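You operate a simulated robot arm through the tools that you are given. There is no shell and no other tool. Be economical: measure what you need, move in short steps, check, and stop when the job is done.

You run a simulated robot arm. Do the job below in one go: nothing can be reset, and whatever is moved stays where it is left.

## Task
Bring the white tub round to the arrow and set it on the OUT plate.
Fine: the yellow lock lever frees and locks the carousel; free it first, lock it before you take the tub. Set down upright: what you pick out.

It is judged by the outcome, as a careful person would: the job done as asked, and still so three seconds after it is handed in. It fails if anything else is knocked over, pushed out of place, dropped, spilled or broken.

## Robot
A 7-joint arm with a two-finger gripper, hanging from a carriage that runs on a rail from [-0.003, -0.002] to [2.478, 1.461] (x, y) and turns from -344 to 344 degrees about z. Base frame: it is fixed where the carriage stands at the start and does not move with it; the origin is on the floor, on the carriage's upright axis, x ahead of it, y to its left, z up. Units: m, degrees, N and s.
With the tool pointing down near the work surface it reaches from about 0.1 to 0.52 m from the robot's upright axis, wherever it stands. Its first joint turns from -166.0 to 166.0 degrees. Places, roughly: black OUT plate [1.6, 0.4, 0.8]; black carousel [2, 0.8, 0.9]; blue tub, red tub, white tub [2, 0.75, 1]; lock bar [2.3, 0.7, 0.5]; red stock slider [1.9, 0.5, 0.9]; yellow lock lever [2.3, 0.8, 1]. Payload 1.37 kg.
The TCP is the grasp point between the finger pads, 0.016 m short of the fingertips. In the tool frame z runs along the fingers and y along their closing line. The gripper opens to 0.092 m. The gripper's body begins 0.074 m behind the TCP.
Orientation is that of the tool frame in the base frame, as a unit quaternion [w, x, y, z]. With the fingers straight down and closing along the base's y, the tool's x points along the base's -x, its y along +y and its z along -z.

## Interface
- The arm moves only by the tool nudge_tool. Its argument "commands" is a list of rows, each an object (a shift or turn left out is 0, a gripper value left out holds the last) with "slide": the shift along the base's x, y, z in m, a list of three; "angular": the turn, a rotation vector about the base's x, y, z in degrees, a list of three. In form: [{"slide": [x, y, z], "angular": [wx, wy, wz]}, ...]. A call has 1 to 20 rows; each row shifts and turns the commanded pose from where the row before left it. "grip" is the closure in counts, from 0 (fully open) to 255 (shut), set as the call begins (left out, the last holds). Each row takes 0.2 s and may step no farther than 0.05 m and 8.6 degrees from the row before; otherwise, or with a gripper value out of range, the whole call is refused. A pose out of reach is approached as far as the arm can. The call stops where the force on the tool passes 40 N (or 10 N more than at its start, if that is more) or the arm is blocked; 0.2 s more then pass. The fingers move at their own pace and stop on an object; they squeeze with about 26 N. The grip force told is the motor's: it shows also when the fingers shut on nothing. Time passes only in rows, and 0.2 s behind the last, so rows that do not move let the fingers close. The reply holds the time, the measured pose of the TCP, the force on the tool along the base axes, the opening and the grip force, in the units named above and with some noise, with the torque about the TCP (base axes, N m) and any sound that the robot's microphone picked up.
- Cameras (640 x 400 px; columns grow to the right, rows downward): "scene" is now at [0.2675, 0.0152, 1.7409]; the picture's right is [0.25, -0.97, 0.00], its down [-0.81, -0.21, -0.55] and it looks along [0.53, 0.14, -0.84] (base axes); focal length 259 px, centre (320, 200). "wrist" rides on the gripper at [0.071, 0.019, -0.111] in the tool frame; the picture's right is [-0.26, 0.97, 0.00], its down [-0.78, -0.21, -0.59] and it looks along [-0.57, -0.15, 0.81] (tool axes); focal length 280 px, centre (320, 200). There is no depth. A picture from a camera that has moved, and an enlarged one, comes with that camera's place and axes in the base frame and with its lens.
- snapshot(camera): a new picture of that camera. It takes no simulated time.
- raise_lower(by): slides the trunk up (or, below 0, down) by that many m; the arm and the scene camera ride with it, the base frame stays. It gives what a move gives, with no picture.
- roll_base(legs): drives the robot by 1 to 6 legs, each [ahead, left, turn to the left] in m, m and degrees, along the robot's own axes; the way and the turn of a leg run together, so that a leg with both is an arc; at most 1.5 m and 180 degrees a leg. The arm and the cameras ride along, it lands a little off, and it stops where it bumps. It keeps to its track: a leg is cut to what the track allows. It gives what a move gives.
- aim_head(pan, tilt): turns the head with the scene camera to pan (to the left, within 155 degrees either way) and tilt (down, from -29 to 69), counted from straight ahead of the robot. It gives what a move gives.
- enlarge(camera, box): a new picture of the part [left, top, right, bottom] of that camera's present view, enlarged. It takes no simulated time.
- hand_in(): hands the job in; it is judged then, once.

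Go step by step. Nothing tells you exact positions but the pictures and the camera data: compare them with the known pose of the tool, close in by small moves and look again before you grip or let go. The budget is 135 turns and 104 pictures, counting those below and the enlarged ones. Unless the task says otherwise, let go and move clear before handing in, and close with one line.

The tools are called by a JSON object that holds its "api" and its "payload". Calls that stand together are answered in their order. nudge_tool: Moves the arm, as the interface text tells. Its arguments: {"type":"object","properties":{"commands":{"type":"array","items":{"type":"object","properties":{"slide":{"type":"array","items":{"type":"number"}},"angular":{"type":"array","items":{"type":"number"}}}}},"grip":{"type":"number"}},"required":["commands"]} The other tools are called the same way: raise_lower (by) slides the trunk up or down; roll_base (legs) drives the base; aim_head (pan, tilt) turns the head that bears the scene camera; snapshot (camera) takes a picture; enlarge (camera, box) takes an enlarged picture of a part of a camera's view; hand_in () hands the job in.

At the start:

```text
time: 0.0
position: [0.405, 0.1658, 1.1523]
ee_rot: [0.0, 0.0, 1.0, 0.0]
force: [0.1, 0.4, 0.8]
ft_torque: [-0.02, 0.01, -0.03]
finger_gap: 0.0919
grasp_force: 0.0
trunk travel left (down, up): [-0.55, 0.11]
robot x, y, heading: [0.0024, -0.0005, -0.0]
head pan, tilt: [14.7, 56.7]
```

scene: 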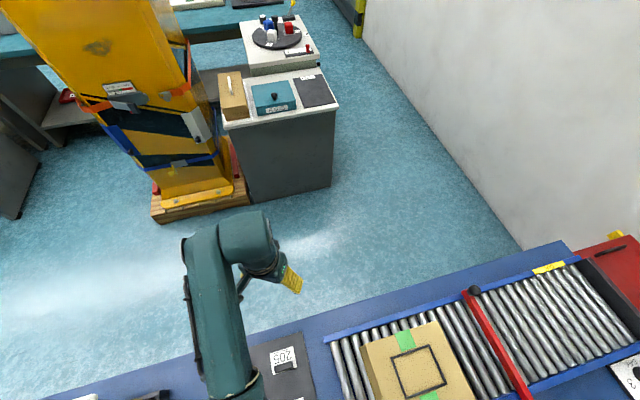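
wrist: 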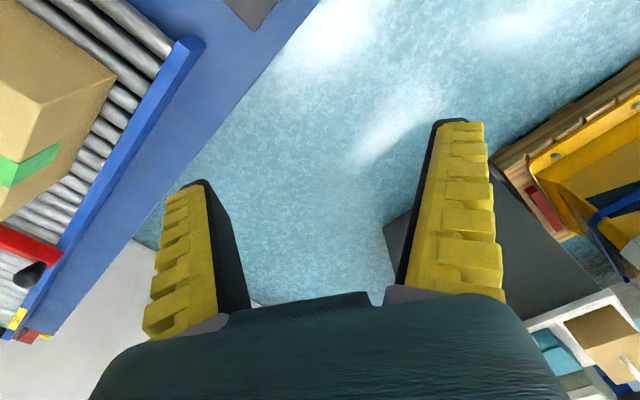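

I see the bench with the carousel far ahead, near the yellow machine. I'll enlarge that area before driving along the rail.

{"api": "enlarge", "payload": {"camera": "scene", "box": [200, 0, 360, 120]}}

{"api": "aim_head", "payload": {"pan": 25, "tilt": 25}}

{"api": "snapshot", "payload": {"camera": "scene"}}

```text
3.33 times, centred on (280, 60) of scene
camera zoom: at [0.2675, 0.0152, 1.7409], right [0.25, -0.97, 0.0], down [-0.81, -0.21, -0.55], along [0.53, 0.14, -0.84], focal length 864 px, centre (453, 667)
```

zoom: 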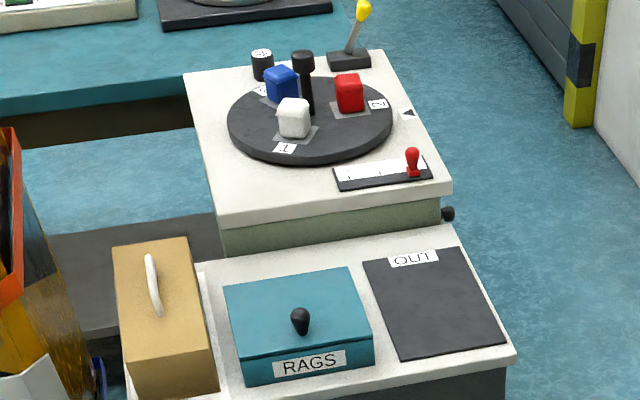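

```text
time: 1.0
position: [0.4055, 0.1661, 1.1535]
ee_rot: [0.001, 0.0, 1.0, 0.0]
force: [-0.6, -0.7, 0.4]
ft_torque: [0.02, -0.02, -0.02]
finger_gap: 0.0919
grasp_force: 0.0
trunk travel left (down, up): [-0.55, 0.11]
robot x, y, heading: [-0.0027, 0.0006, -0.3]
head pan, tilt: [25.0, 25.0]
```

```text
100 pictures are left
camera scene: at [0.283, 0.0363, 1.787], right [0.42, -0.91, 0.0], down [-0.38, -0.18, -0.91], along [0.82, 0.38, -0.42], focal length 259 px, centre (320, 200)
```

scene: 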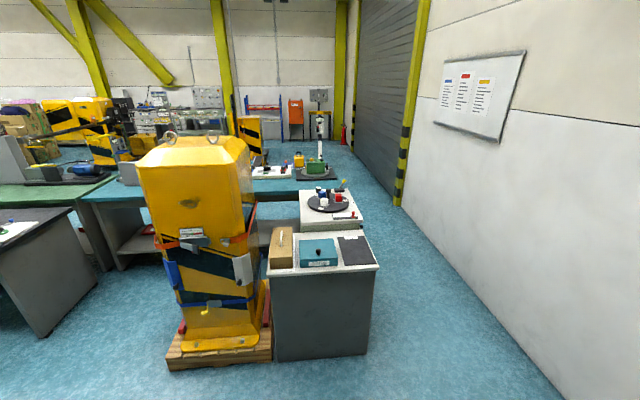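

The yellow machine stands just left of the rail, and the bench with OUT and the carousel is on the right. I'll raise the trunk, drive part way, turn to face right of the rail, then look.

{"api": "raise_lower", "payload": {"by": 0.1}}

{"api": "roll_base", "payload": {"legs": [[0.56, 0.33, 0], [0, 0, -59.5]]}}

{"api": "aim_head", "payload": {"pan": 60, "tilt": 40}}

{"api": "snapshot", "payload": {"camera": "scene"}}

```text
time: 2.3
position: [0.4058, 0.1663, 1.2529]
ee_rot: [0.0, -0.001, 1.0, -0.001]
force: [-0.6, 0.5, 0.2]
ft_torque: [-0.01, -0.01, 0.01]
finger_gap: 0.0921
grasp_force: 0.1
trunk travel left (down, up): [-0.65, 0.01]
robot x, y, heading: [0.0007, 0.0005, 0.0]
head pan, tilt: [25.0, 25.0]
```

```text
time: 8.5
position: [0.91, 0.065, 1.2538]
ee_rot: [-0.001, 0.497, 0.868, 0.001]
force: [0.2, -0.3, 0.2]
ft_torque: [0.01, 0.01, 0.0]
finger_gap: 0.0919
grasp_force: 0.1
trunk travel left (down, up): [-0.65, 0.01]
robot x, y, heading: [0.5643, 0.3282, -59.6]
head pan, tilt: [25.0, 25.0]
```

```text
time: 9.6
position: [0.9098, 0.0658, 1.2533]
ee_rot: [0.0, 0.497, 0.868, 0.0]
force: [0.2, 0.0, 0.3]
ft_torque: [0.0, -0.01, -0.01]
finger_gap: 0.0919
grasp_force: 0.1
trunk travel left (down, up): [-0.65, 0.01]
robot x, y, heading: [0.5597, 0.3311, -59.6]
head pan, tilt: [60.0, 40.0]
```

```text
99 pictures are left
camera scene: at [0.7469, 0.1564, 1.8638], right [0.01, -1.0, 0.0], down [-0.64, 0.0, -0.77], along [0.77, 0.01, -0.64], focal length 259 px, centre (320, 200)
```

scene: 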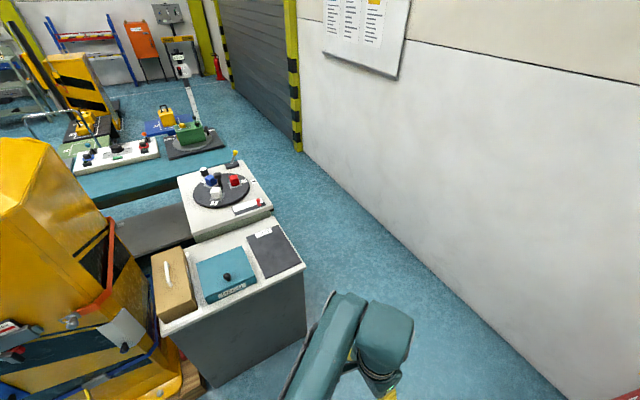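

The way along the rail looks clear with the arm on the right side. I'll drive left toward the bench and look again.

{"api": "roll_base", "payload": {"legs": [[0, 0.85, 0]]}}

{"api": "aim_head", "payload": {"pan": 50, "tilt": 50}}

{"api": "snapshot", "payload": {"camera": "scene"}}

```text
time: 14.0
position: [1.6325, 0.4917, 1.2531]
ee_rot: [0.0, 0.496, 0.868, 0.0]
force: [-0.1, 0.2, 0.7]
ft_torque: [-0.01, 0.0, 0.03]
finger_gap: 0.0919
grasp_force: 0.1
trunk travel left (down, up): [-0.65, 0.01]
robot x, y, heading: [1.284, 0.759, -59.7]
head pan, tilt: [60.0, 40.0]
```

```text
time: 14.7
position: [1.6322, 0.4911, 1.2534]
ee_rot: [0.0, 0.496, 0.868, 0.0]
force: [0.4, -0.3, 0.4]
ft_torque: [0.01, 0.01, 0.0]
finger_gap: 0.0918
grasp_force: 0.0
trunk travel left (down, up): [-0.65, 0.01]
robot x, y, heading: [1.2824, 0.7586, -59.3]
head pan, tilt: [50.0, 50.0]
```

```text
98 pictures are left
camera scene: at [1.4612, 0.5697, 1.8496], right [-0.16, -0.99, 0.0], down [-0.76, 0.13, -0.64], along [0.63, -0.11, -0.77], focal length 259 px, centre (320, 200)
```

scene: 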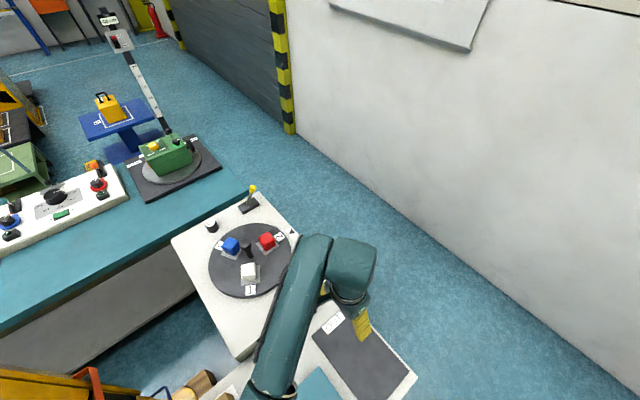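

The carousel sits ahead, the lever beyond it at the far corner. I'll drive on to stand beside the carousel.

{"api": "roll_base", "payload": {"legs": [[0, 0.62, 0]]}}

{"api": "aim_head", "payload": {"pan": 20, "tilt": 66}}

{"api": "snapshot", "payload": {"camera": "scene"}}

{"api": "snapshot", "payload": {"camera": "wrist"}}

```text
time: 18.3
position: [2.1761, 0.8107, 1.2526]
ee_rot: [0.0, 0.496, 0.868, 0.0]
force: [-0.5, 0.1, -0.2]
ft_torque: [0.0, 0.02, 0.03]
finger_gap: 0.092
grasp_force: 0.0
trunk travel left (down, up): [-0.65, 0.01]
robot x, y, heading: [1.8276, 1.0782, -59.7]
head pan, tilt: [50.0, 50.0]
```

```text
time: 19.2
position: [2.1774, 0.8113, 1.2521]
ee_rot: [-0.001, 0.498, 0.867, -0.001]
force: [-0.3, 0.5, 0.0]
ft_torque: [0.0, 0.04, -0.01]
finger_gap: 0.092
grasp_force: 0.1
trunk travel left (down, up): [-0.65, 0.01]
robot x, y, heading: [1.827, 1.0814, -59.4]
head pan, tilt: [20.0, 66.0]
```

```text
97 pictures are left
camera scene: at [1.9744, 0.8648, 1.8304], right [-0.64, -0.77, 0.0], down [-0.7, 0.58, -0.41], along [0.31, -0.26, -0.91], focal length 259 px, centre (320, 200)
```

scene: 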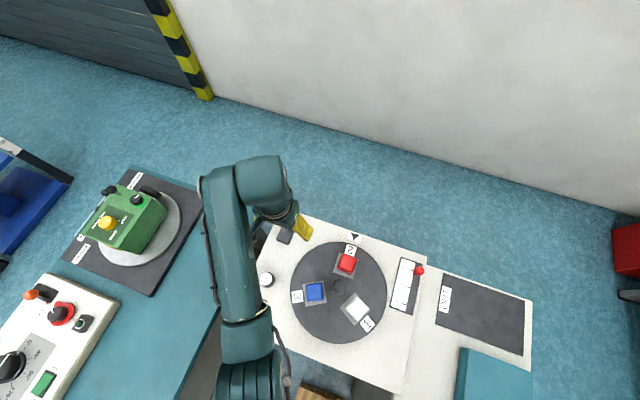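

```text
96 pictures are left
camera wrist: at [2.1576, 0.8812, 1.3632], right [0.97, 0.26, 0.0], down [0.21, -0.78, 0.59], along [0.15, -0.57, -0.81], focal length 280 px, centre (320, 200)
```

wrist: 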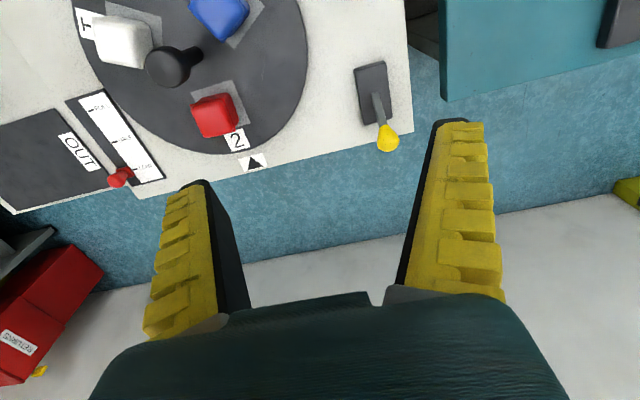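

From here red (2) is at the arrow and white (1) is a third of a turn back, at about (1.92, 0.77). The lever is at the far corner, so I'll enlarge it and the carousel.

{"api": "enlarge", "payload": {"camera": "wrist", "box": [320, 40, 440, 160]}}

{"api": "enlarge", "payload": {"camera": "wrist", "box": [60, 0, 320, 200]}}

{"api": "enlarge", "payload": {"camera": "scene", "box": [250, 200, 440, 350]}}

```text
3.33 times, centred on (380, 100) of wrist
camera zoom: at [2.1576, 0.8812, 1.3632], right [0.97, 0.26, 0.0], down [0.21, -0.78, 0.59], along [0.15, -0.57, -0.81], focal length 935 px, centre (120, 533)
```

zoom: 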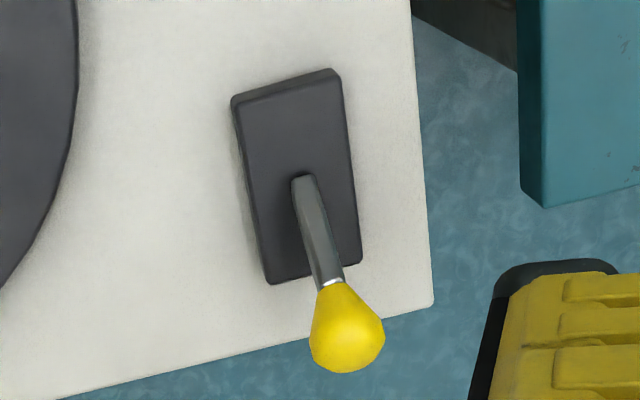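

```text
2.00 times, centred on (190, 100) of wrist
camera zoom: at [2.1576, 0.8812, 1.3632], right [0.97, 0.26, 0.0], down [0.21, -0.78, 0.59], along [0.15, -0.57, -0.81], focal length 561 px, centre (580, 400)
```

zoom: 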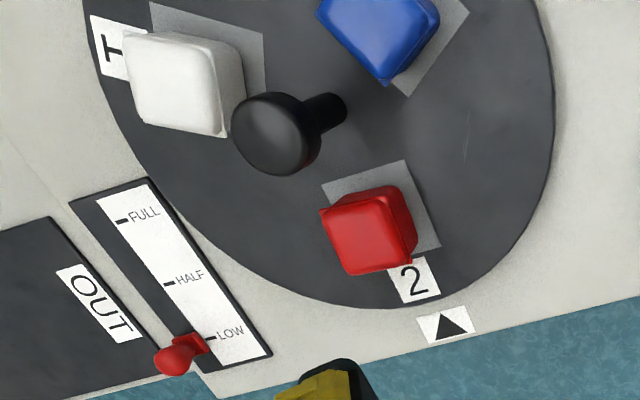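

```text
2.67 times, centred on (345, 275) of scene
camera zoom: at [1.9744, 0.8648, 1.8304], right [-0.64, -0.77, 0.0], down [-0.7, 0.58, -0.41], along [0.31, -0.26, -0.91], focal length 692 px, centre (253, 0)
```

zoom: 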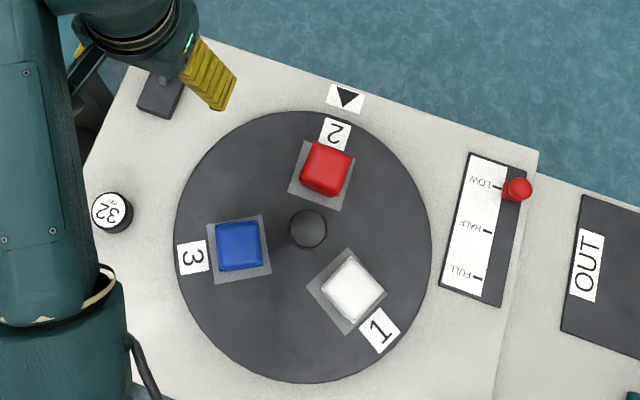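

The lever is tilted outward, with the ball at about (2.294, 0.747, 0.985), so it probably frees when pulled in toward the robot. I'll drive a bit nearer and lower the trunk.

{"api": "roll_base", "payload": {"legs": [[0, 0.17, 0]]}}

{"api": "raise_lower", "payload": {"by": -0.17}}

{"api": "snapshot", "payload": {"camera": "scene"}}

{"api": "snapshot", "payload": {"camera": "wrist"}}

```text
time: 20.7
position: [2.3207, 0.8964, 1.2523]
ee_rot: [0.0, 0.498, 0.867, 0.0]
force: [0.3, -0.8, 0.1]
ft_torque: [0.01, -0.07, 0.0]
finger_gap: 0.0918
grasp_force: 0.0
trunk travel left (down, up): [-0.65, 0.01]
robot x, y, heading: [1.9739, 1.1623, -59.4]
head pan, tilt: [20.0, 66.0]
```

```text
time: 22.6
position: [2.3209, 0.8963, 1.0833]
ee_rot: [0.0, 0.498, 0.867, 0.0]
force: [0.2, 0.4, -0.4]
ft_torque: [0.0, 0.03, -0.01]
finger_gap: 0.0916
grasp_force: 0.0
trunk travel left (down, up): [-0.48, 0.18]
robot x, y, heading: [1.9718, 1.1636, -59.4]
head pan, tilt: [20.0, 66.0]
```

```text
92 pictures are left
camera scene: at [2.1184, 0.9498, 1.6605], right [-0.64, -0.77, 0.0], down [-0.7, 0.58, -0.41], along [0.31, -0.26, -0.91], focal length 259 px, centre (320, 200)
```

scene: 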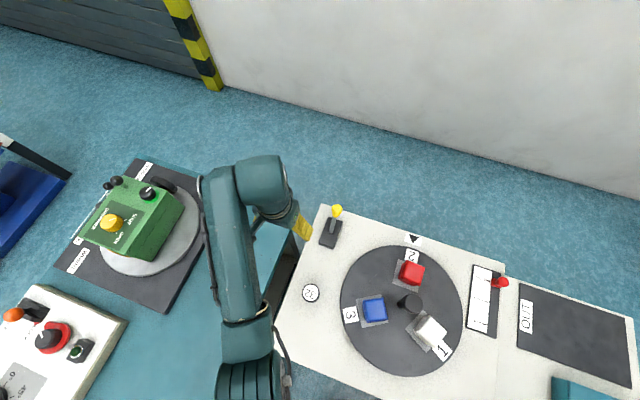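

```text
91 pictures are left
camera wrist: at [2.3016, 0.966, 1.1932], right [0.97, 0.26, 0.0], down [0.21, -0.78, 0.59], along [0.15, -0.57, -0.81], focal length 280 px, centre (320, 200)
```

wrist: 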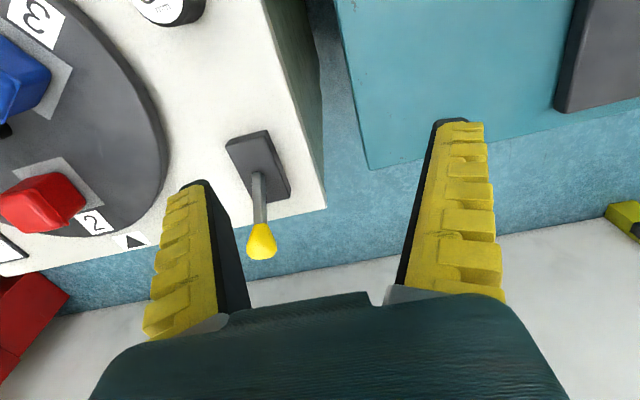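

The ball is at about (2.296, 0.744, 0.98) from both views. I'll move above it with the fingers straddling it.

{"api": "nudge_tool", "payload": {"commands": [{"slide": [-0.0065, -0.038, 0]}, {"slide": [-0.0065, -0.038, 0]}, {"slide": [-0.006, -0.038, 0]}, {"slide": [-0.006, -0.038, 0]}, {}]}}

{"api": "snapshot", "payload": {"camera": "wrist"}}

{"api": "snapshot", "payload": {"camera": "scene"}}

```text
time: 23.8
position: [2.2948, 0.7439, 1.0838]
ee_rot: [0.0, 0.497, 0.867, -0.001]
force: [0.0, 0.6, -0.7]
ft_torque: [0.01, -0.03, 0.03]
finger_gap: 0.0921
grasp_force: 0.0
trunk travel left (down, up): [-0.48, 0.18]
robot x, y, heading: [1.9739, 1.1615, -59.5]
head pan, tilt: [20.0, 66.0]
```

```text
90 pictures are left
camera wrist: at [2.275, 0.8141, 1.1937], right [0.97, 0.26, 0.0], down [0.21, -0.78, 0.59], along [0.15, -0.57, -0.81], focal length 280 px, centre (320, 200)
```

wrist: 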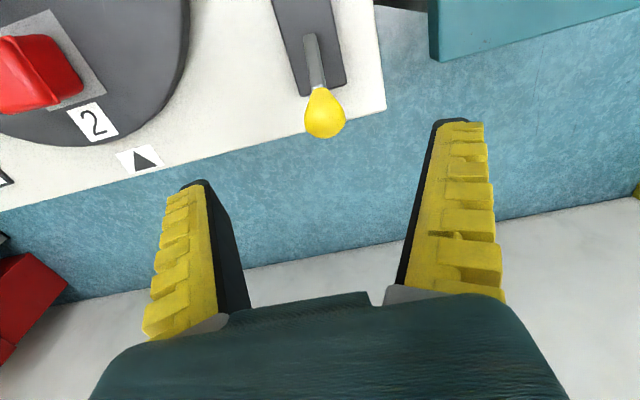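

```text
89 pictures are left
camera scene: at [2.1185, 0.9497, 1.6605], right [-0.64, -0.77, 0.0], down [-0.7, 0.58, -0.41], along [0.31, -0.26, -0.91], focal length 259 px, centre (320, 200)
```

scene: 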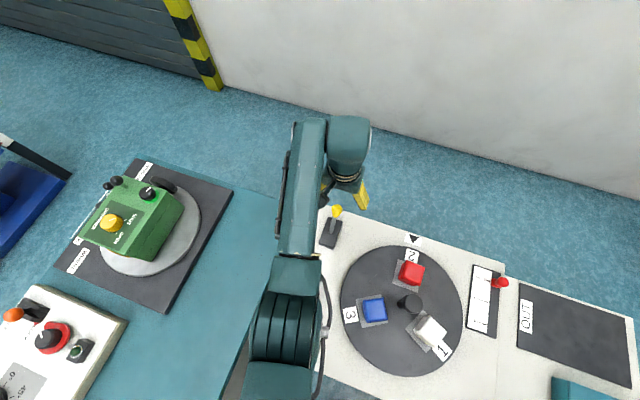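

Right above the ball; now descend with the fingers open.

{"api": "nudge_tool", "payload": {"commands": [{"slide": [0.0005, 0.0005, -0.035]}, {"slide": [0, 0, -0.035]}, {"slide": [0, 0, -0.032]}, {}]}}

{"api": "snapshot", "payload": {"camera": "wrist"}}

{"api": "enlarge", "payload": {"camera": "scene", "box": [280, 140, 440, 260]}}

```text
time: 24.8
position: [2.2962, 0.7451, 0.9814]
ee_rot: [0.0, 0.497, 0.867, 0.0]
force: [-0.3, 0.6, 0.1]
ft_torque: [0.0, 0.0, 0.02]
finger_gap: 0.0918
grasp_force: 0.0
trunk travel left (down, up): [-0.48, 0.18]
robot x, y, heading: [1.9716, 1.1628, -59.7]
head pan, tilt: [20.0, 66.0]
```

```text
88 pictures are left
camera wrist: at [2.2766, 0.8151, 1.092], right [0.97, 0.26, 0.0], down [0.21, -0.78, 0.59], along [0.15, -0.57, -0.81], focal length 280 px, centre (320, 200)
```

wrist: 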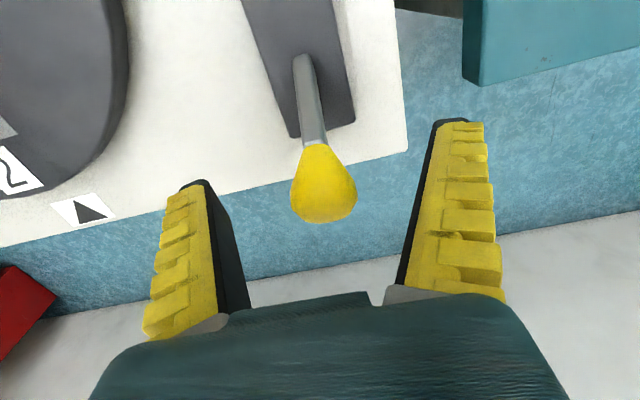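

```text
3.33 times, centred on (360, 200) of scene
camera zoom: at [2.1184, 0.9498, 1.6604], right [-0.64, -0.77, 0.0], down [-0.7, 0.58, -0.41], along [0.31, -0.26, -0.91], focal length 864 px, centre (187, 200)
```

zoom: 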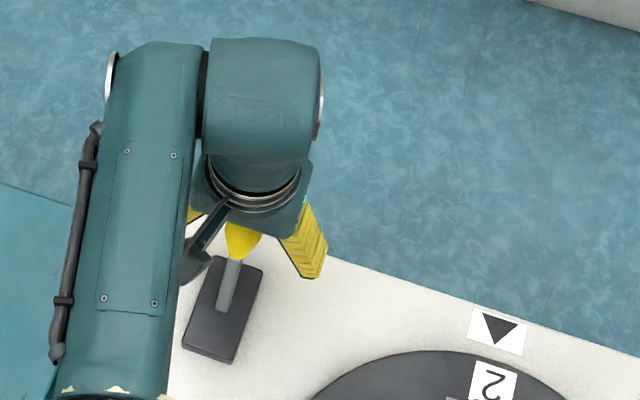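

The ball lies between the pads. I'll close and then pull inward along the lever's plane.

{"api": "nudge_tool", "payload": {"commands": [{}, {}, {}, {}], "grip": 255}}

{"api": "nudge_tool", "payload": {"commands": [{"slide": [-0.005, 0.0085, 0.003]}, {"slide": [-0.005, 0.0085, 0.002]}, {}]}}

{"api": "snapshot", "payload": {"camera": "wrist"}}

```text
time: 25.8
position: [2.296, 0.7449, 0.9817]
ee_rot: [-0.001, 0.497, 0.868, 0.0]
force: [2.0, 1.1, -0.2]
ft_torque: [-0.2, -0.15, -0.02]
finger_gap: 0.025
grasp_force: 27.9
trunk travel left (down, up): [-0.48, 0.18]
robot x, y, heading: [1.974, 1.1642, -59.5]
head pan, tilt: [20.0, 66.0]
```

```text
time: 26.6
position: [2.287, 0.7634, 0.9863]
ee_rot: [-0.001, 0.498, 0.867, 0.001]
force: [5.1, -2.7, -13.6]
ft_torque: [-0.48, -0.33, 0.02]
finger_gap: 0.0238
grasp_force: 28.2
trunk travel left (down, up): [-0.48, 0.18]
robot x, y, heading: [1.9693, 1.1645, -59.4]
head pan, tilt: [20.0, 66.0]
```

```text
86 pictures are left
camera wrist: at [2.2669, 0.8326, 1.0959], right [0.97, 0.26, 0.0], down [0.21, -0.78, 0.59], along [0.15, -0.57, -0.81], focal length 280 px, centre (320, 200)
```

wrist: 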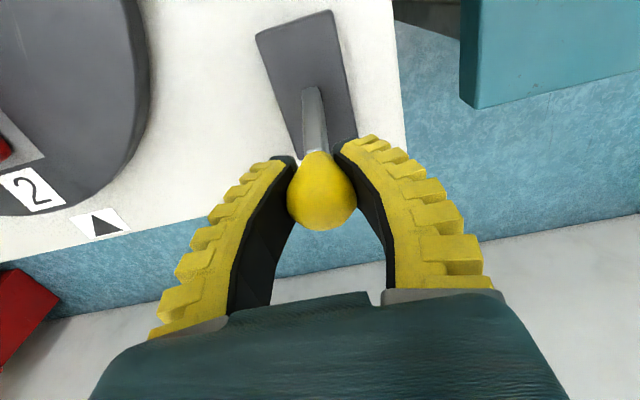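

The lever follows; it needs a bit less lift. I'll continue pulling.

{"api": "nudge_tool", "payload": {"commands": [{"slide": [-0.005, 0.0085, -0.001]}, {"slide": [-0.005, 0.0085, 0]}, {"slide": [-0.005, 0.0085, -0.001]}, {}]}}

{"api": "snapshot", "payload": {"camera": "wrist"}}

```text
time: 27.6
position: [2.2713, 0.7862, 0.985]
ee_rot: [0.001, 0.498, 0.867, -0.001]
force: [6.0, -9.5, -16.5]
ft_torque: [-0.65, -0.42, 0.01]
finger_gap: 0.0191
grasp_force: 27.8
trunk travel left (down, up): [-0.48, 0.18]
robot x, y, heading: [1.9708, 1.1644, -59.9]
head pan, tilt: [20.0, 66.0]
```

```text
85 pictures are left
camera wrist: at [2.2531, 0.8561, 1.0951], right [0.97, 0.26, 0.0], down [0.21, -0.78, 0.59], along [0.15, -0.57, -0.81], focal length 280 px, centre (320, 200)
```

wrist: 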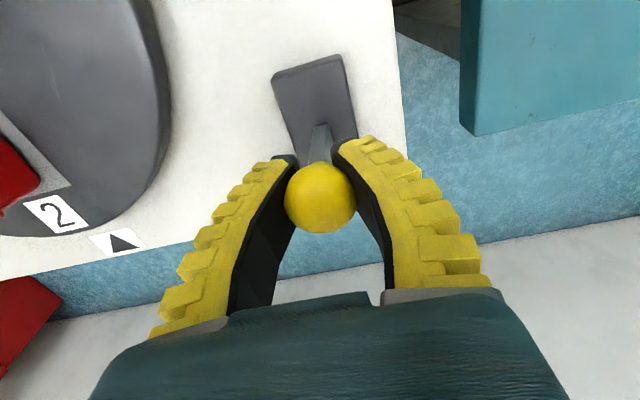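

The lever is now about upright, and the grip is sliding a little up the ball. I'll lower slightly and keep pulling.

{"api": "nudge_tool", "payload": {"commands": [{"slide": [0, 0, -0.007]}, {"slide": [-0.005, 0.0085, -0.002]}, {"slide": [-0.005, 0.0085, -0.002]}, {"slide": [-0.005, 0.0085, -0.002]}, {}]}}

{"api": "snapshot", "payload": {"camera": "wrist"}}

```text
time: 28.8
position: [2.2582, 0.8112, 0.9705]
ee_rot: [0.002, 0.498, 0.867, 0.0]
force: [12.5, -19.5, -26.2]
ft_torque: [-0.49, -0.31, 0.0]
finger_gap: 0.0177
grasp_force: 27.8
trunk travel left (down, up): [-0.48, 0.18]
robot x, y, heading: [1.9714, 1.1638, -59.7]
head pan, tilt: [20.0, 66.0]
```

```text
84 pictures are left
camera wrist: at [2.2387, 0.8803, 1.0812], right [0.97, 0.26, 0.0], down [0.21, -0.78, 0.59], along [0.16, -0.57, -0.81], focal length 280 px, centre (320, 200)
```

wrist: 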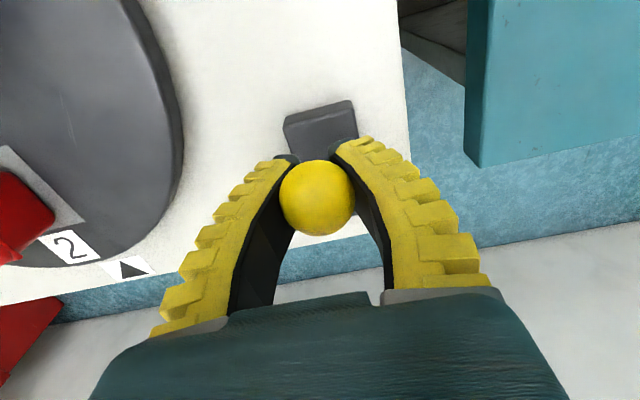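

The pull force has risen, and the ball is past upright on the inner side, nearly a mirror of its start. I'll push a touch further and then check.

{"api": "nudge_tool", "payload": {"commands": [{"slide": [0, 0, 0.003]}, {"slide": [-0.004, 0.007, 0]}, {"slide": [-0.004, 0.007, 0]}, {}]}}

{"api": "snapshot", "payload": {"camera": "wrist"}}

```text
time: 29.5
position: [2.2525, 0.8175, 0.9755]
ee_rot: [0.007, 0.498, 0.867, -0.002]
force: [9.9, -16.8, -14.8]
ft_torque: [0.31, 0.22, -0.01]
finger_gap: 0.0185
grasp_force: 28.1
trunk travel left (down, up): [-0.48, 0.18]
robot x, y, heading: [1.9712, 1.1603, -59.7]
head pan, tilt: [20.0, 66.0]
stopped in row 3: the force on the tool passed its limit at 46 N (the readings are from after the stop); the commanded pose is now the measured one
```

```text
83 pictures are left
camera wrist: at [2.2339, 0.8884, 1.0847], right [0.97, 0.26, 0.01], down [0.2, -0.77, 0.6], along [0.16, -0.58, -0.8], focal length 280 px, centre (320, 200)
```

wrist: 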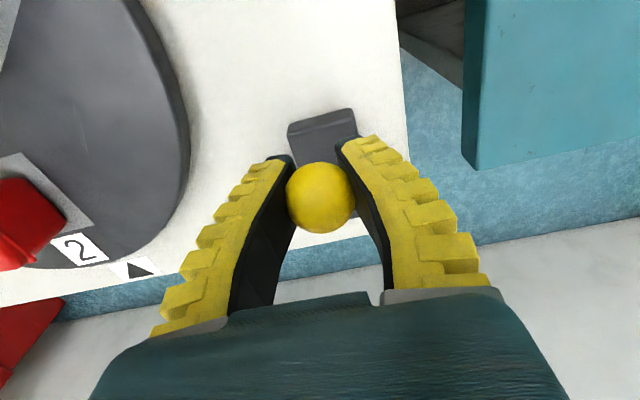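

That is the end stop. I'll open, rise, and see where the lever rests.

{"api": "nudge_tool", "payload": {"commands": [{}, {}, {}, {"slide": [0, 0, 0.04]}, {"slide": [0, 0, 0.05]}, {"slide": [-0.02, 0.03, 0.03]}, {"slide": [-0.02, 0.03, 0.0]}, {}], "grip": 0}}

{"api": "snapshot", "payload": {"camera": "wrist"}}

{"api": "snapshot", "payload": {"camera": "scene"}}

```text
time: 31.3
position: [2.2128, 0.879, 1.0937]
ee_rot: [0.004, 0.498, 0.867, -0.001]
force: [-0.3, 0.0, -0.4]
ft_torque: [0.01, -0.01, 0.01]
finger_gap: 0.0916
grasp_force: 0.1
trunk travel left (down, up): [-0.48, 0.18]
robot x, y, heading: [1.973, 1.1655, -59.7]
head pan, tilt: [20.0, 66.0]
```

```text
82 pictures are left
camera wrist: at [2.1932, 0.9503, 1.2028], right [0.97, 0.26, 0.0], down [0.21, -0.78, 0.6], along [0.16, -0.57, -0.8], focal length 280 px, centre (320, 200)
```

wrist: 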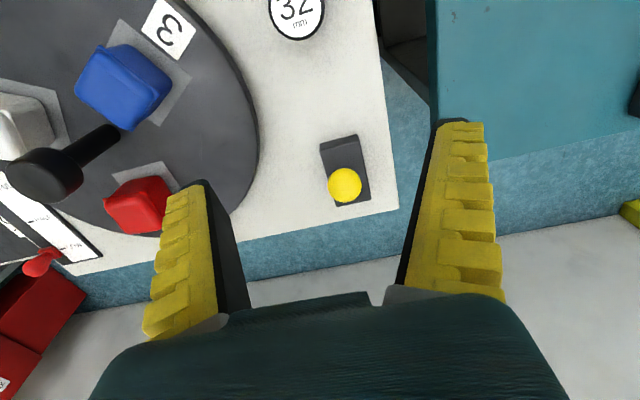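

```text
81 pictures are left
camera scene: at [2.1183, 0.9498, 1.6604], right [-0.64, -0.77, 0.0], down [-0.7, 0.58, -0.41], along [0.31, -0.26, -0.91], focal length 259 px, centre (320, 200)
```

scene: 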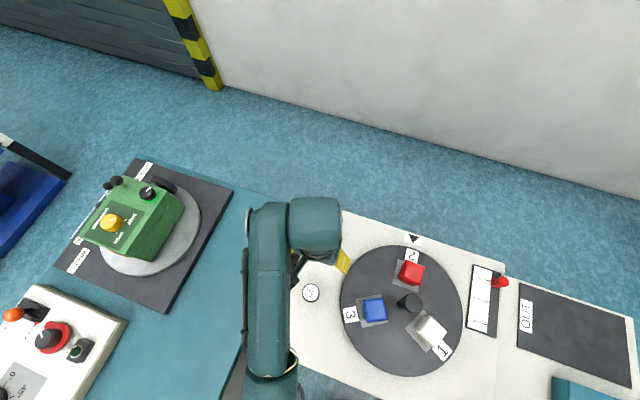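

The lever stays tilted inward, so the carousel should be free. The central knob is at about (2.0, 0.77) with its top near z 1.0; I'll go above it to twist the carousel.

{"api": "nudge_tool", "payload": {"commands": [{"slide": [-0.0426, -0.0218, 0.004]}, {"slide": [-0.0426, -0.0218, 0.004]}, {"slide": [-0.0426, -0.0218, 0]}, {"slide": [-0.0426, -0.0218, 0]}, {"slide": [-0.0426, -0.0218, 0]}, {}]}}

{"api": "snapshot", "payload": {"camera": "wrist"}}

{"api": "snapshot", "payload": {"camera": "scene"}}

```text
time: 32.7
position: [1.9984, 0.7714, 1.1032]
ee_rot: [0.005, 0.497, 0.868, -0.002]
force: [-0.3, 0.1, -0.4]
ft_torque: [0.04, 0.02, -0.01]
finger_gap: 0.092
grasp_force: 0.1
trunk travel left (down, up): [-0.48, 0.18]
robot x, y, heading: [1.9733, 1.1612, -59.7]
head pan, tilt: [20.0, 66.0]
```

```text
80 pictures are left
camera wrist: at [1.9793, 0.8418, 1.2126], right [0.97, 0.26, 0.0], down [0.21, -0.78, 0.6], along [0.16, -0.57, -0.8], focal length 280 px, centre (320, 200)
```

wrist: 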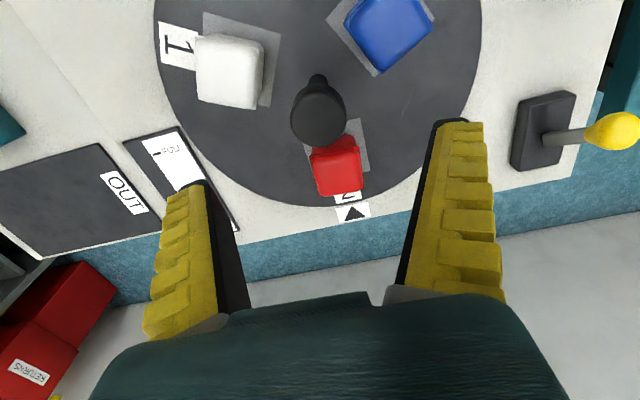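

```text
79 pictures are left
camera scene: at [2.1183, 0.9497, 1.6604], right [-0.64, -0.77, 0.0], down [-0.7, 0.58, -0.41], along [0.31, -0.26, -0.91], focal length 259 px, centre (320, 200)
```

scene: 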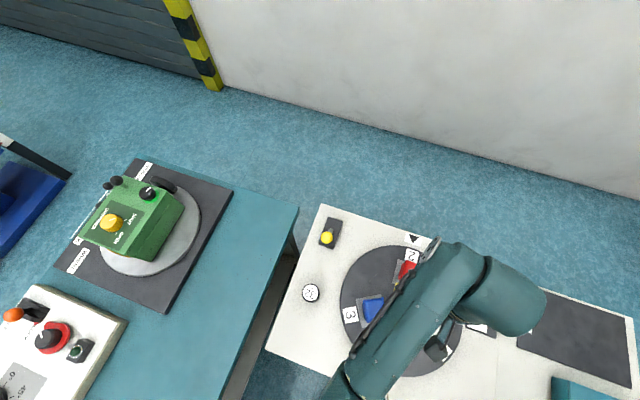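

I'm centred over the knob at (1.998, 0.772). I'll pre-turn the tool 60° clockwise and descend around its head.

{"api": "nudge_tool", "payload": {"commands": [{"angular": [0, 0, -8.5]}, {"angular": [0, 0, -8.5]}, {"angular": [0, 0, -8.5]}, {"angular": [0, 0, -8.5]}, {"angular": [0, 0, -8.5]}, {"angular": [0, 0, -8.5]}, {"angular": [0, 0, -8.5]}, {}, {"slide": [0, 0, -0.04]}, {"slide": [0, 0, -0.04]}, {}]}}

{"api": "snapshot", "payload": {"camera": "wrist"}}

{"api": "snapshot", "payload": {"camera": "scene"}}

```text
time: 35.1
position: [1.9993, 0.7724, 1.0242]
ee_rot: [0.002, 0.862, 0.506, -0.004]
force: [0.3, 0.4, 0.1]
ft_torque: [-0.03, -0.01, -0.01]
finger_gap: 0.0917
grasp_force: 0.0
trunk travel left (down, up): [-0.48, 0.18]
robot x, y, heading: [1.9706, 1.164, -59.8]
head pan, tilt: [20.0, 66.0]
```

```text
78 pictures are left
camera wrist: at [2.0505, 0.8234, 1.1329], right [0.71, -0.7, 0.0], down [-0.56, -0.57, 0.6], along [-0.41, -0.43, -0.8], focal length 280 px, centre (320, 200)
```

wrist: 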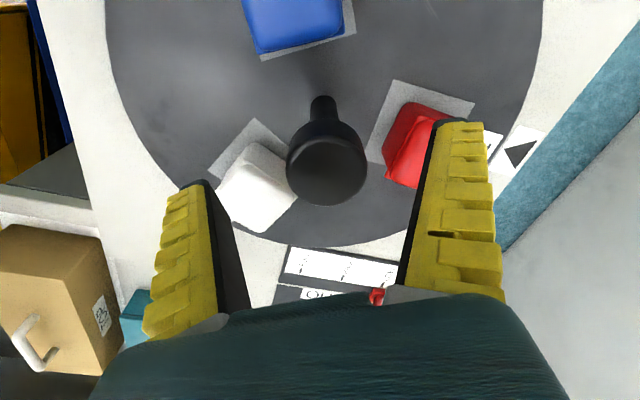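

```text
77 pictures are left
camera scene: at [2.1184, 0.9498, 1.6604], right [-0.64, -0.77, 0.0], down [-0.7, 0.58, -0.41], along [0.31, -0.26, -0.91], focal length 259 px, centre (320, 200)
```

scene: 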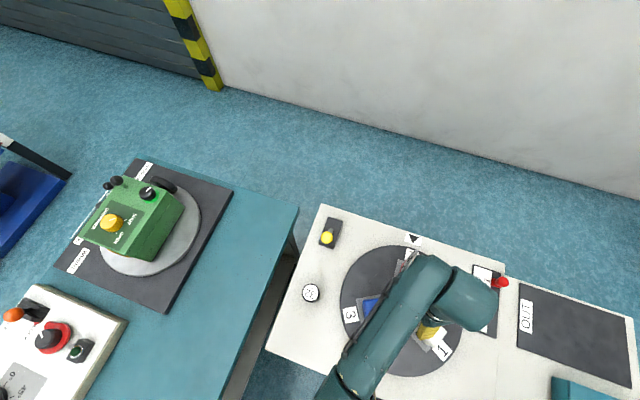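

The knob head is centred between the fingers. Descend to it and grip.

{"api": "nudge_tool", "payload": {"commands": [{"slide": [0, -0.001, -0.017]}, {"slide": [0, 0, -0.017]}, {}]}}

{"api": "nudge_tool", "payload": {"commands": [{}, {}, {}, {}], "grip": 255}}

{"api": "nudge_tool", "payload": {"commands": [{"angular": [0, 0, 5]}, {"angular": [0, 0, 5]}, {}]}}

{"api": "snapshot", "payload": {"camera": "wrist"}}

```text
time: 35.9
position: [1.9987, 0.769, 0.9888]
ee_rot: [0.002, 0.862, 0.507, -0.003]
force: [0.0, -0.3, 0.0]
ft_torque: [-0.04, 0.01, 0.02]
finger_gap: 0.0918
grasp_force: 0.0
trunk travel left (down, up): [-0.48, 0.18]
robot x, y, heading: [1.9698, 1.1639, -59.8]
head pan, tilt: [20.0, 66.0]
```

```text
time: 36.9
position: [1.9997, 0.7697, 0.9895]
ee_rot: [0.004, 0.862, 0.506, -0.003]
force: [3.5, -2.0, 3.7]
ft_torque: [-0.22, 0.14, 0.05]
finger_gap: 0.0377
grasp_force: 27.7
trunk travel left (down, up): [-0.48, 0.18]
robot x, y, heading: [1.9742, 1.1632, -59.8]
head pan, tilt: [20.0, 66.0]
```

```text
time: 37.7
position: [1.9996, 0.7698, 0.9894]
ee_rot: [0.005, 0.815, 0.579, -0.003]
force: [2.0, -4.6, 1.8]
ft_torque: [-0.2, 0.09, 0.03]
finger_gap: 0.0363
grasp_force: 27.5
trunk travel left (down, up): [-0.48, 0.18]
robot x, y, heading: [1.9716, 1.16, -59.7]
head pan, tilt: [20.0, 66.0]
```

```text
76 pictures are left
camera wrist: at [2.0416, 0.8293, 1.0983], right [0.83, -0.56, 0.01], down [-0.45, -0.66, 0.6], along [-0.33, -0.5, -0.8], focal length 280 px, centre (320, 200)
```

wrist: 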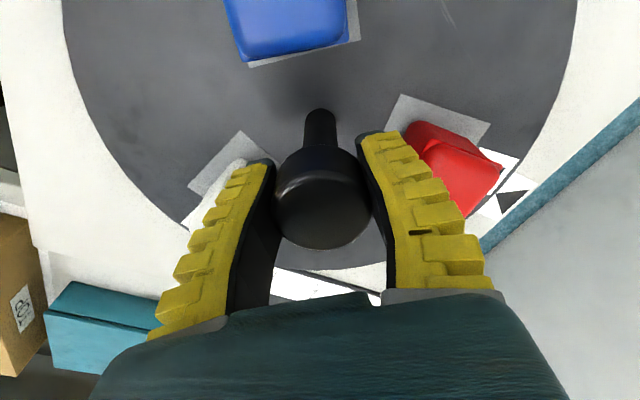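

The carousel turns with the knob. I'll keep turning slowly and check.

{"api": "nudge_tool", "payload": {"commands": [{"angular": [0, 0, 5]}, {"angular": [0, 0, 7]}, {"angular": [0, 0, 8]}, {"angular": [0, 0, 8]}, {"angular": [0, 0, 8]}, {"angular": [0, 0, 8]}, {"angular": [0, 0, 8]}, {"angular": [0, 0, 5]}, {"angular": [0, 0, 3]}, {}]}}

{"api": "snapshot", "payload": {"camera": "wrist"}}

```text
time: 39.9
position: [1.9979, 0.7683, 0.9896]
ee_rot: [0.005, 0.415, 0.91, -0.003]
force: [-3.8, -19.1, -13.5]
ft_torque: [-0.08, -0.13, 0.04]
finger_gap: 0.0357
grasp_force: 28.2
trunk travel left (down, up): [-0.48, 0.18]
robot x, y, heading: [1.9723, 1.1647, -59.8]
head pan, tilt: [20.0, 66.0]
```

```text
75 pictures are left
camera wrist: at [1.9659, 0.834, 1.0984], right [0.9, 0.43, 0.0], down [0.35, -0.72, 0.6], along [0.26, -0.54, -0.8], focal length 280 px, centre (320, 200)
```

wrist: 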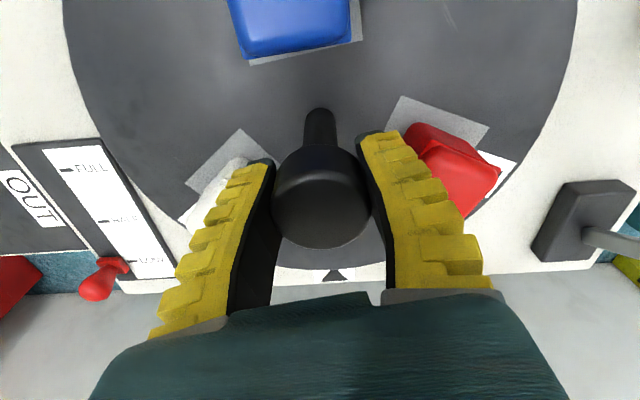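

70° done without slip. I'll ease the sideways load and turn the remaining 50°.

{"api": "nudge_tool", "payload": {"commands": [{"slide": [0, -0.0015, -0.001]}, {"angular": [0, 0, 5]}, {"angular": [0, 0, 7]}, {"angular": [0, 0, 8]}, {"angular": [0, 0, 8]}, {"angular": [0, 0, 8]}, {"angular": [0, 0, 6]}, {"angular": [0, 0, 4]}, {"angular": [0, 0, 2.5]}, {}]}}

{"api": "snapshot", "payload": {"camera": "wrist"}}

{"api": "snapshot", "payload": {"camera": "scene"}}

```text
time: 42.1
position: [1.9989, 0.7665, 0.9881]
ee_rot: [0.005, 0.005, 1.0, -0.001]
force: [-8.0, -3.4, 15.4]
ft_torque: [-0.04, 0.14, 0.05]
finger_gap: 0.0361
grasp_force: 27.9
trunk travel left (down, up): [-0.48, 0.18]
robot x, y, heading: [1.973, 1.1591, -59.6]
head pan, tilt: [20.0, 66.0]
```

```text
74 pictures are left
camera wrist: at [1.9271, 0.7858, 1.098], right [0.27, 0.96, 0.0], down [0.77, -0.22, 0.6], along [0.57, -0.16, -0.8], focal length 280 px, centre (320, 200)
```

wrist: 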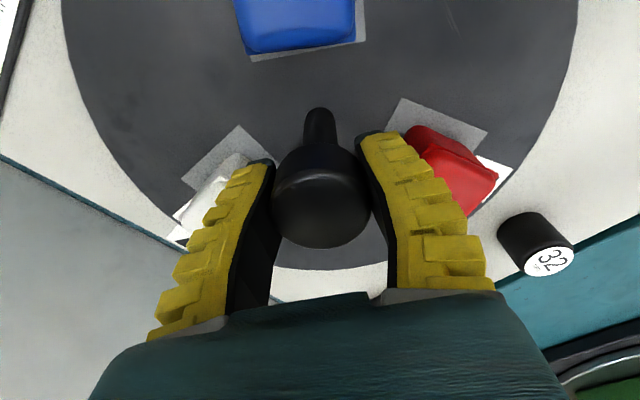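

```text
73 pictures are left
camera scene: at [2.1177, 0.949, 1.6605], right [-0.64, -0.77, 0.0], down [-0.7, 0.58, -0.41], along [0.31, -0.26, -0.91], focal length 259 px, centre (320, 200)
```

scene: 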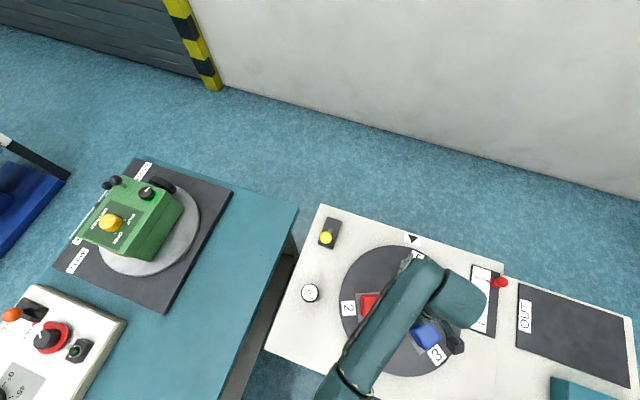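

{"api": "enlarge", "payload": {"camera": "scene", "box": [330, 220, 480, 320]}}

```text
4.00 times, centred on (405, 270) of scene
camera zoom: at [2.1177, 0.949, 1.6605], right [-0.64, -0.77, 0.0], down [-0.7, 0.58, -0.41], along [0.31, -0.26, -0.91], focal length 1037 px, centre (-20, -80)
```

zoom: 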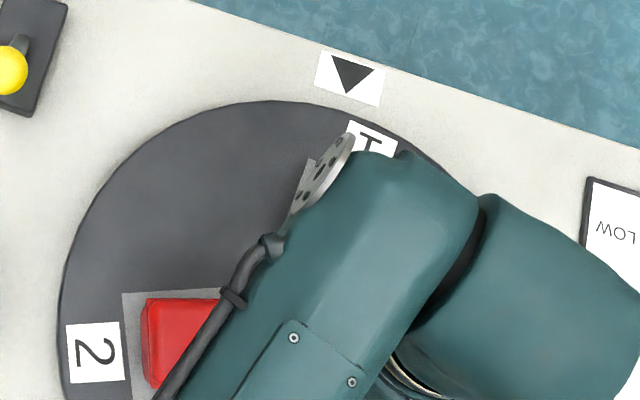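

Label 1 is still a few degrees short of the arrow, so I'll turn about 7° more. Then I'll release, rise and check.

{"api": "nudge_tool", "payload": {"commands": [{"angular": [0, 0, 3]}, {"angular": [0, 0, 3]}, {"angular": [0, 0, 1]}, {}]}}

{"api": "nudge_tool", "payload": {"commands": [{}, {}, {}, {"slide": [0, 0, 0.04]}, {"slide": [0, 0, 0.05]}, {"slide": [-0.03, 0.04, 0.02], "angular": [0, 0, -8]}, {"slide": [-0.03, 0.04, 0.0], "angular": [0, 0, -8]}, {"slide": [-0.03, 0.03, 0.0], "angular": [0, 0, -8]}, {"angular": [0, 0, -8]}, {}], "grip": 0}}

{"api": "enlarge", "payload": {"camera": "scene", "box": [330, 220, 480, 320]}}

{"api": "snapshot", "payload": {"camera": "wrist"}}

```text
time: 43.1
position: [1.9969, 0.7663, 0.9887]
ee_rot: [0.004, -0.054, 0.999, 0.001]
force: [-7.7, -4.3, 17.0]
ft_torque: [-0.05, 0.15, 0.01]
finger_gap: 0.0365
grasp_force: 27.8
trunk travel left (down, up): [-0.48, 0.18]
robot x, y, heading: [1.9733, 1.1645, -59.6]
head pan, tilt: [20.0, 66.0]
```

```text
refused: row 6 steps farther than a row can; nothing moved
```

```text
4.00 times, centred on (405, 270) of scene
camera zoom: at [2.1178, 0.9489, 1.6606], right [-0.64, -0.77, 0.0], down [-0.7, 0.58, -0.41], along [0.31, -0.26, -0.91], focal length 1037 px, centre (-20, -80)
```

zoom: 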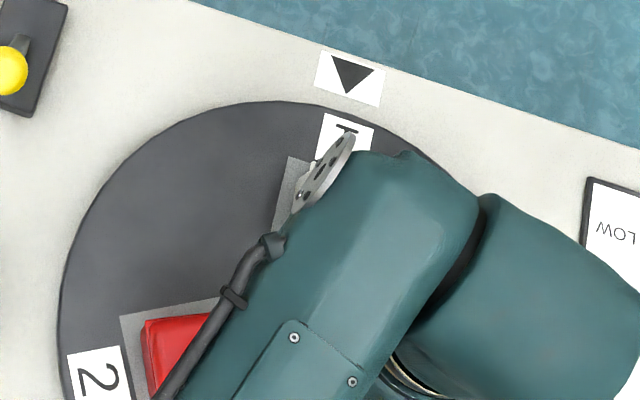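

```text
70 pictures are left
camera wrist: at [1.9253, 0.7768, 1.0978], right [0.15, 0.99, 0.0], down [0.79, -0.12, 0.6], along [0.59, -0.09, -0.8], focal length 280 px, centre (320, 200)
```

wrist: 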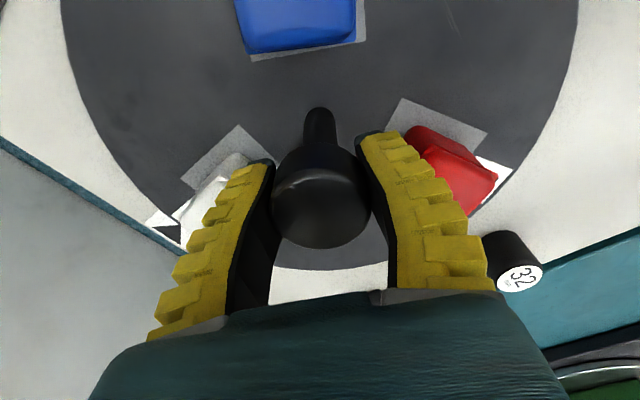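

Now nearly aligned. I'll release and rise with smaller side steps to check precisely.

{"api": "nudge_tool", "payload": {"commands": [{"angular": [0, 0, 1]}, {}, {}]}}

{"api": "nudge_tool", "payload": {"commands": [{}, {}, {}, {"slide": [0, 0, 0.04]}, {"slide": [0, 0, 0.05]}, {"slide": [-0.02, 0.035, 0.02], "angular": [0, 0, -8]}, {"slide": [-0.02, 0.035, 0.0], "angular": [0, 0, -8]}, {"slide": [-0.02, 0.035, 0.0], "angular": [0, 0, -8]}, {"angular": [0, 0, -8]}, {}], "grip": 0}}

{"api": "enlarge", "payload": {"camera": "scene", "box": [330, 220, 480, 320]}}

{"api": "snapshot", "payload": {"camera": "wrist"}}

```text
time: 43.9
position: [1.9996, 0.7664, 0.9882]
ee_rot: [0.005, -0.063, 0.998, 0.0]
force: [-5.8, -3.7, 19.2]
ft_torque: [-0.06, 0.19, 0.05]
finger_gap: 0.0368
grasp_force: 28.2
trunk travel left (down, up): [-0.48, 0.18]
robot x, y, heading: [1.9717, 1.1649, -59.9]
head pan, tilt: [20.0, 66.0]
```

```text
time: 46.1
position: [1.9416, 0.8753, 1.099]
ee_rot: [0.003, 0.215, 0.977, -0.001]
force: [0.0, -0.3, 0.3]
ft_torque: [-0.01, 0.02, -0.01]
finger_gap: 0.0919
grasp_force: 0.0
trunk travel left (down, up): [-0.48, 0.18]
robot x, y, heading: [1.9714, 1.1607, -59.5]
head pan, tilt: [20.0, 66.0]
```

```text
4.00 times, centred on (405, 270) of scene
camera zoom: at [2.1184, 0.9498, 1.6604], right [-0.64, -0.77, 0.0], down [-0.7, 0.58, -0.41], along [0.31, -0.26, -0.91], focal length 1037 px, centre (-20, -80)
```

zoom: 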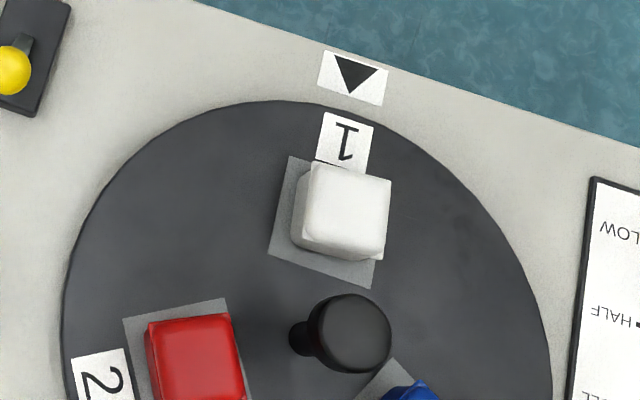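

```text
68 pictures are left
camera wrist: at [1.8834, 0.9216, 1.2081], right [0.64, 0.77, 0.0], down [0.61, -0.52, 0.6], along [0.46, -0.38, -0.8], focal length 280 px, centre (320, 200)
```

wrist: 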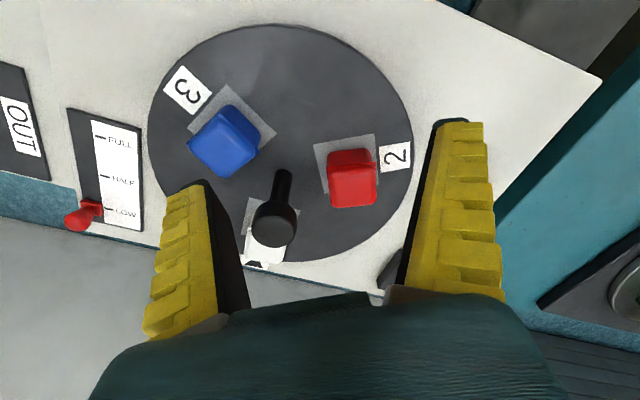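

White (1) is at the arrow to within about a degree. Next I'll go back over the lever ball at about (2.256, 0.815) and lock it.

{"api": "nudge_tool", "payload": {"commands": [{"slide": [0.0393, -0.0075, 0], "angular": [0, 0, -4.35]}, {"slide": [0.0393, -0.0075, 0], "angular": [0, 0, -4.35]}, {"slide": [0.0393, -0.0075, 0], "angular": [0, 0, -4.35]}, {"slide": [0.0393, -0.0075, 0], "angular": [0, 0, -4.35]}, {"slide": [0.0393, -0.0075, 0], "angular": [0, 0, -4.35]}, {"slide": [0.0393, -0.0075, 0], "angular": [0, 0, -4.35]}, {"slide": [0.0393, -0.0075, 0], "angular": [0, 0, -4.35]}, {"slide": [0.0393, -0.0075, 0], "angular": [0, 0, -4.35]}, {}]}}

{"api": "snapshot", "payload": {"camera": "wrist"}}

```text
time: 48.1
position: [2.2564, 0.8135, 1.1009]
ee_rot: [0.004, 0.497, 0.868, -0.001]
force: [0.4, 0.8, 0.1]
ft_torque: [0.0, 0.0, 0.01]
finger_gap: 0.0919
grasp_force: 0.1
trunk travel left (down, up): [-0.48, 0.18]
robot x, y, heading: [1.9714, 1.1648, -59.7]
head pan, tilt: [20.0, 66.0]
```

```text
67 pictures are left
camera wrist: at [2.2366, 0.8841, 1.2098], right [0.96, 0.26, 0.0], down [0.21, -0.78, 0.6], along [0.16, -0.57, -0.8], focal length 280 px, centre (320, 200)
```

wrist: 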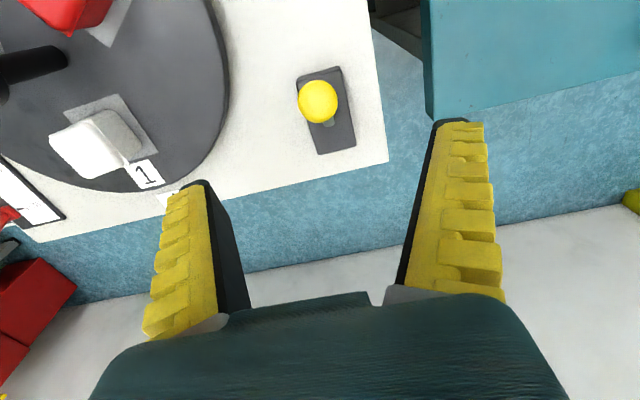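

The ball is tilted inward at (2.254, 0.817). Descend around it, grip, and push outward.

{"api": "nudge_tool", "payload": {"commands": [{"slide": [-0.002, 0.004, -0.04]}, {"slide": [0, 0, -0.04]}, {"slide": [0, 0, -0.033]}, {}]}}

{"api": "nudge_tool", "payload": {"commands": [{}, {}, {}, {}], "grip": 255}}

{"api": "snapshot", "payload": {"camera": "wrist"}}

```text
time: 49.1
position: [2.2519, 0.8209, 0.9846]
ee_rot: [0.005, 0.496, 0.868, -0.002]
force: [-0.3, -0.3, 0.1]
ft_torque: [0.03, 0.0, -0.01]
finger_gap: 0.0919
grasp_force: 0.1
trunk travel left (down, up): [-0.48, 0.18]
robot x, y, heading: [1.9728, 1.1651, -59.6]
head pan, tilt: [20.0, 66.0]
```

```text
time: 50.1
position: [2.2509, 0.8202, 0.9862]
ee_rot: [0.006, 0.496, 0.869, -0.002]
force: [1.0, -3.8, -2.7]
ft_torque: [-0.2, -0.08, 0.01]
finger_gap: 0.0269
grasp_force: 28.2
trunk travel left (down, up): [-0.48, 0.18]
robot x, y, heading: [1.9708, 1.163, -59.5]
head pan, tilt: [20.0, 66.0]
```

```text
66 pictures are left
camera wrist: at [2.2325, 0.8903, 1.0952], right [0.96, 0.26, 0.0], down [0.21, -0.77, 0.6], along [0.16, -0.58, -0.8], focal length 280 px, centre (320, 200)
```

wrist: 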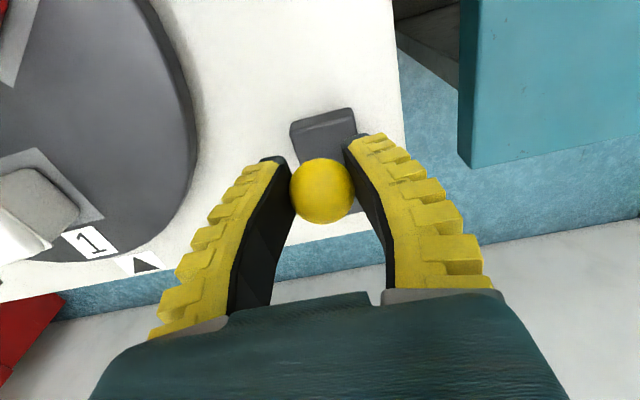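

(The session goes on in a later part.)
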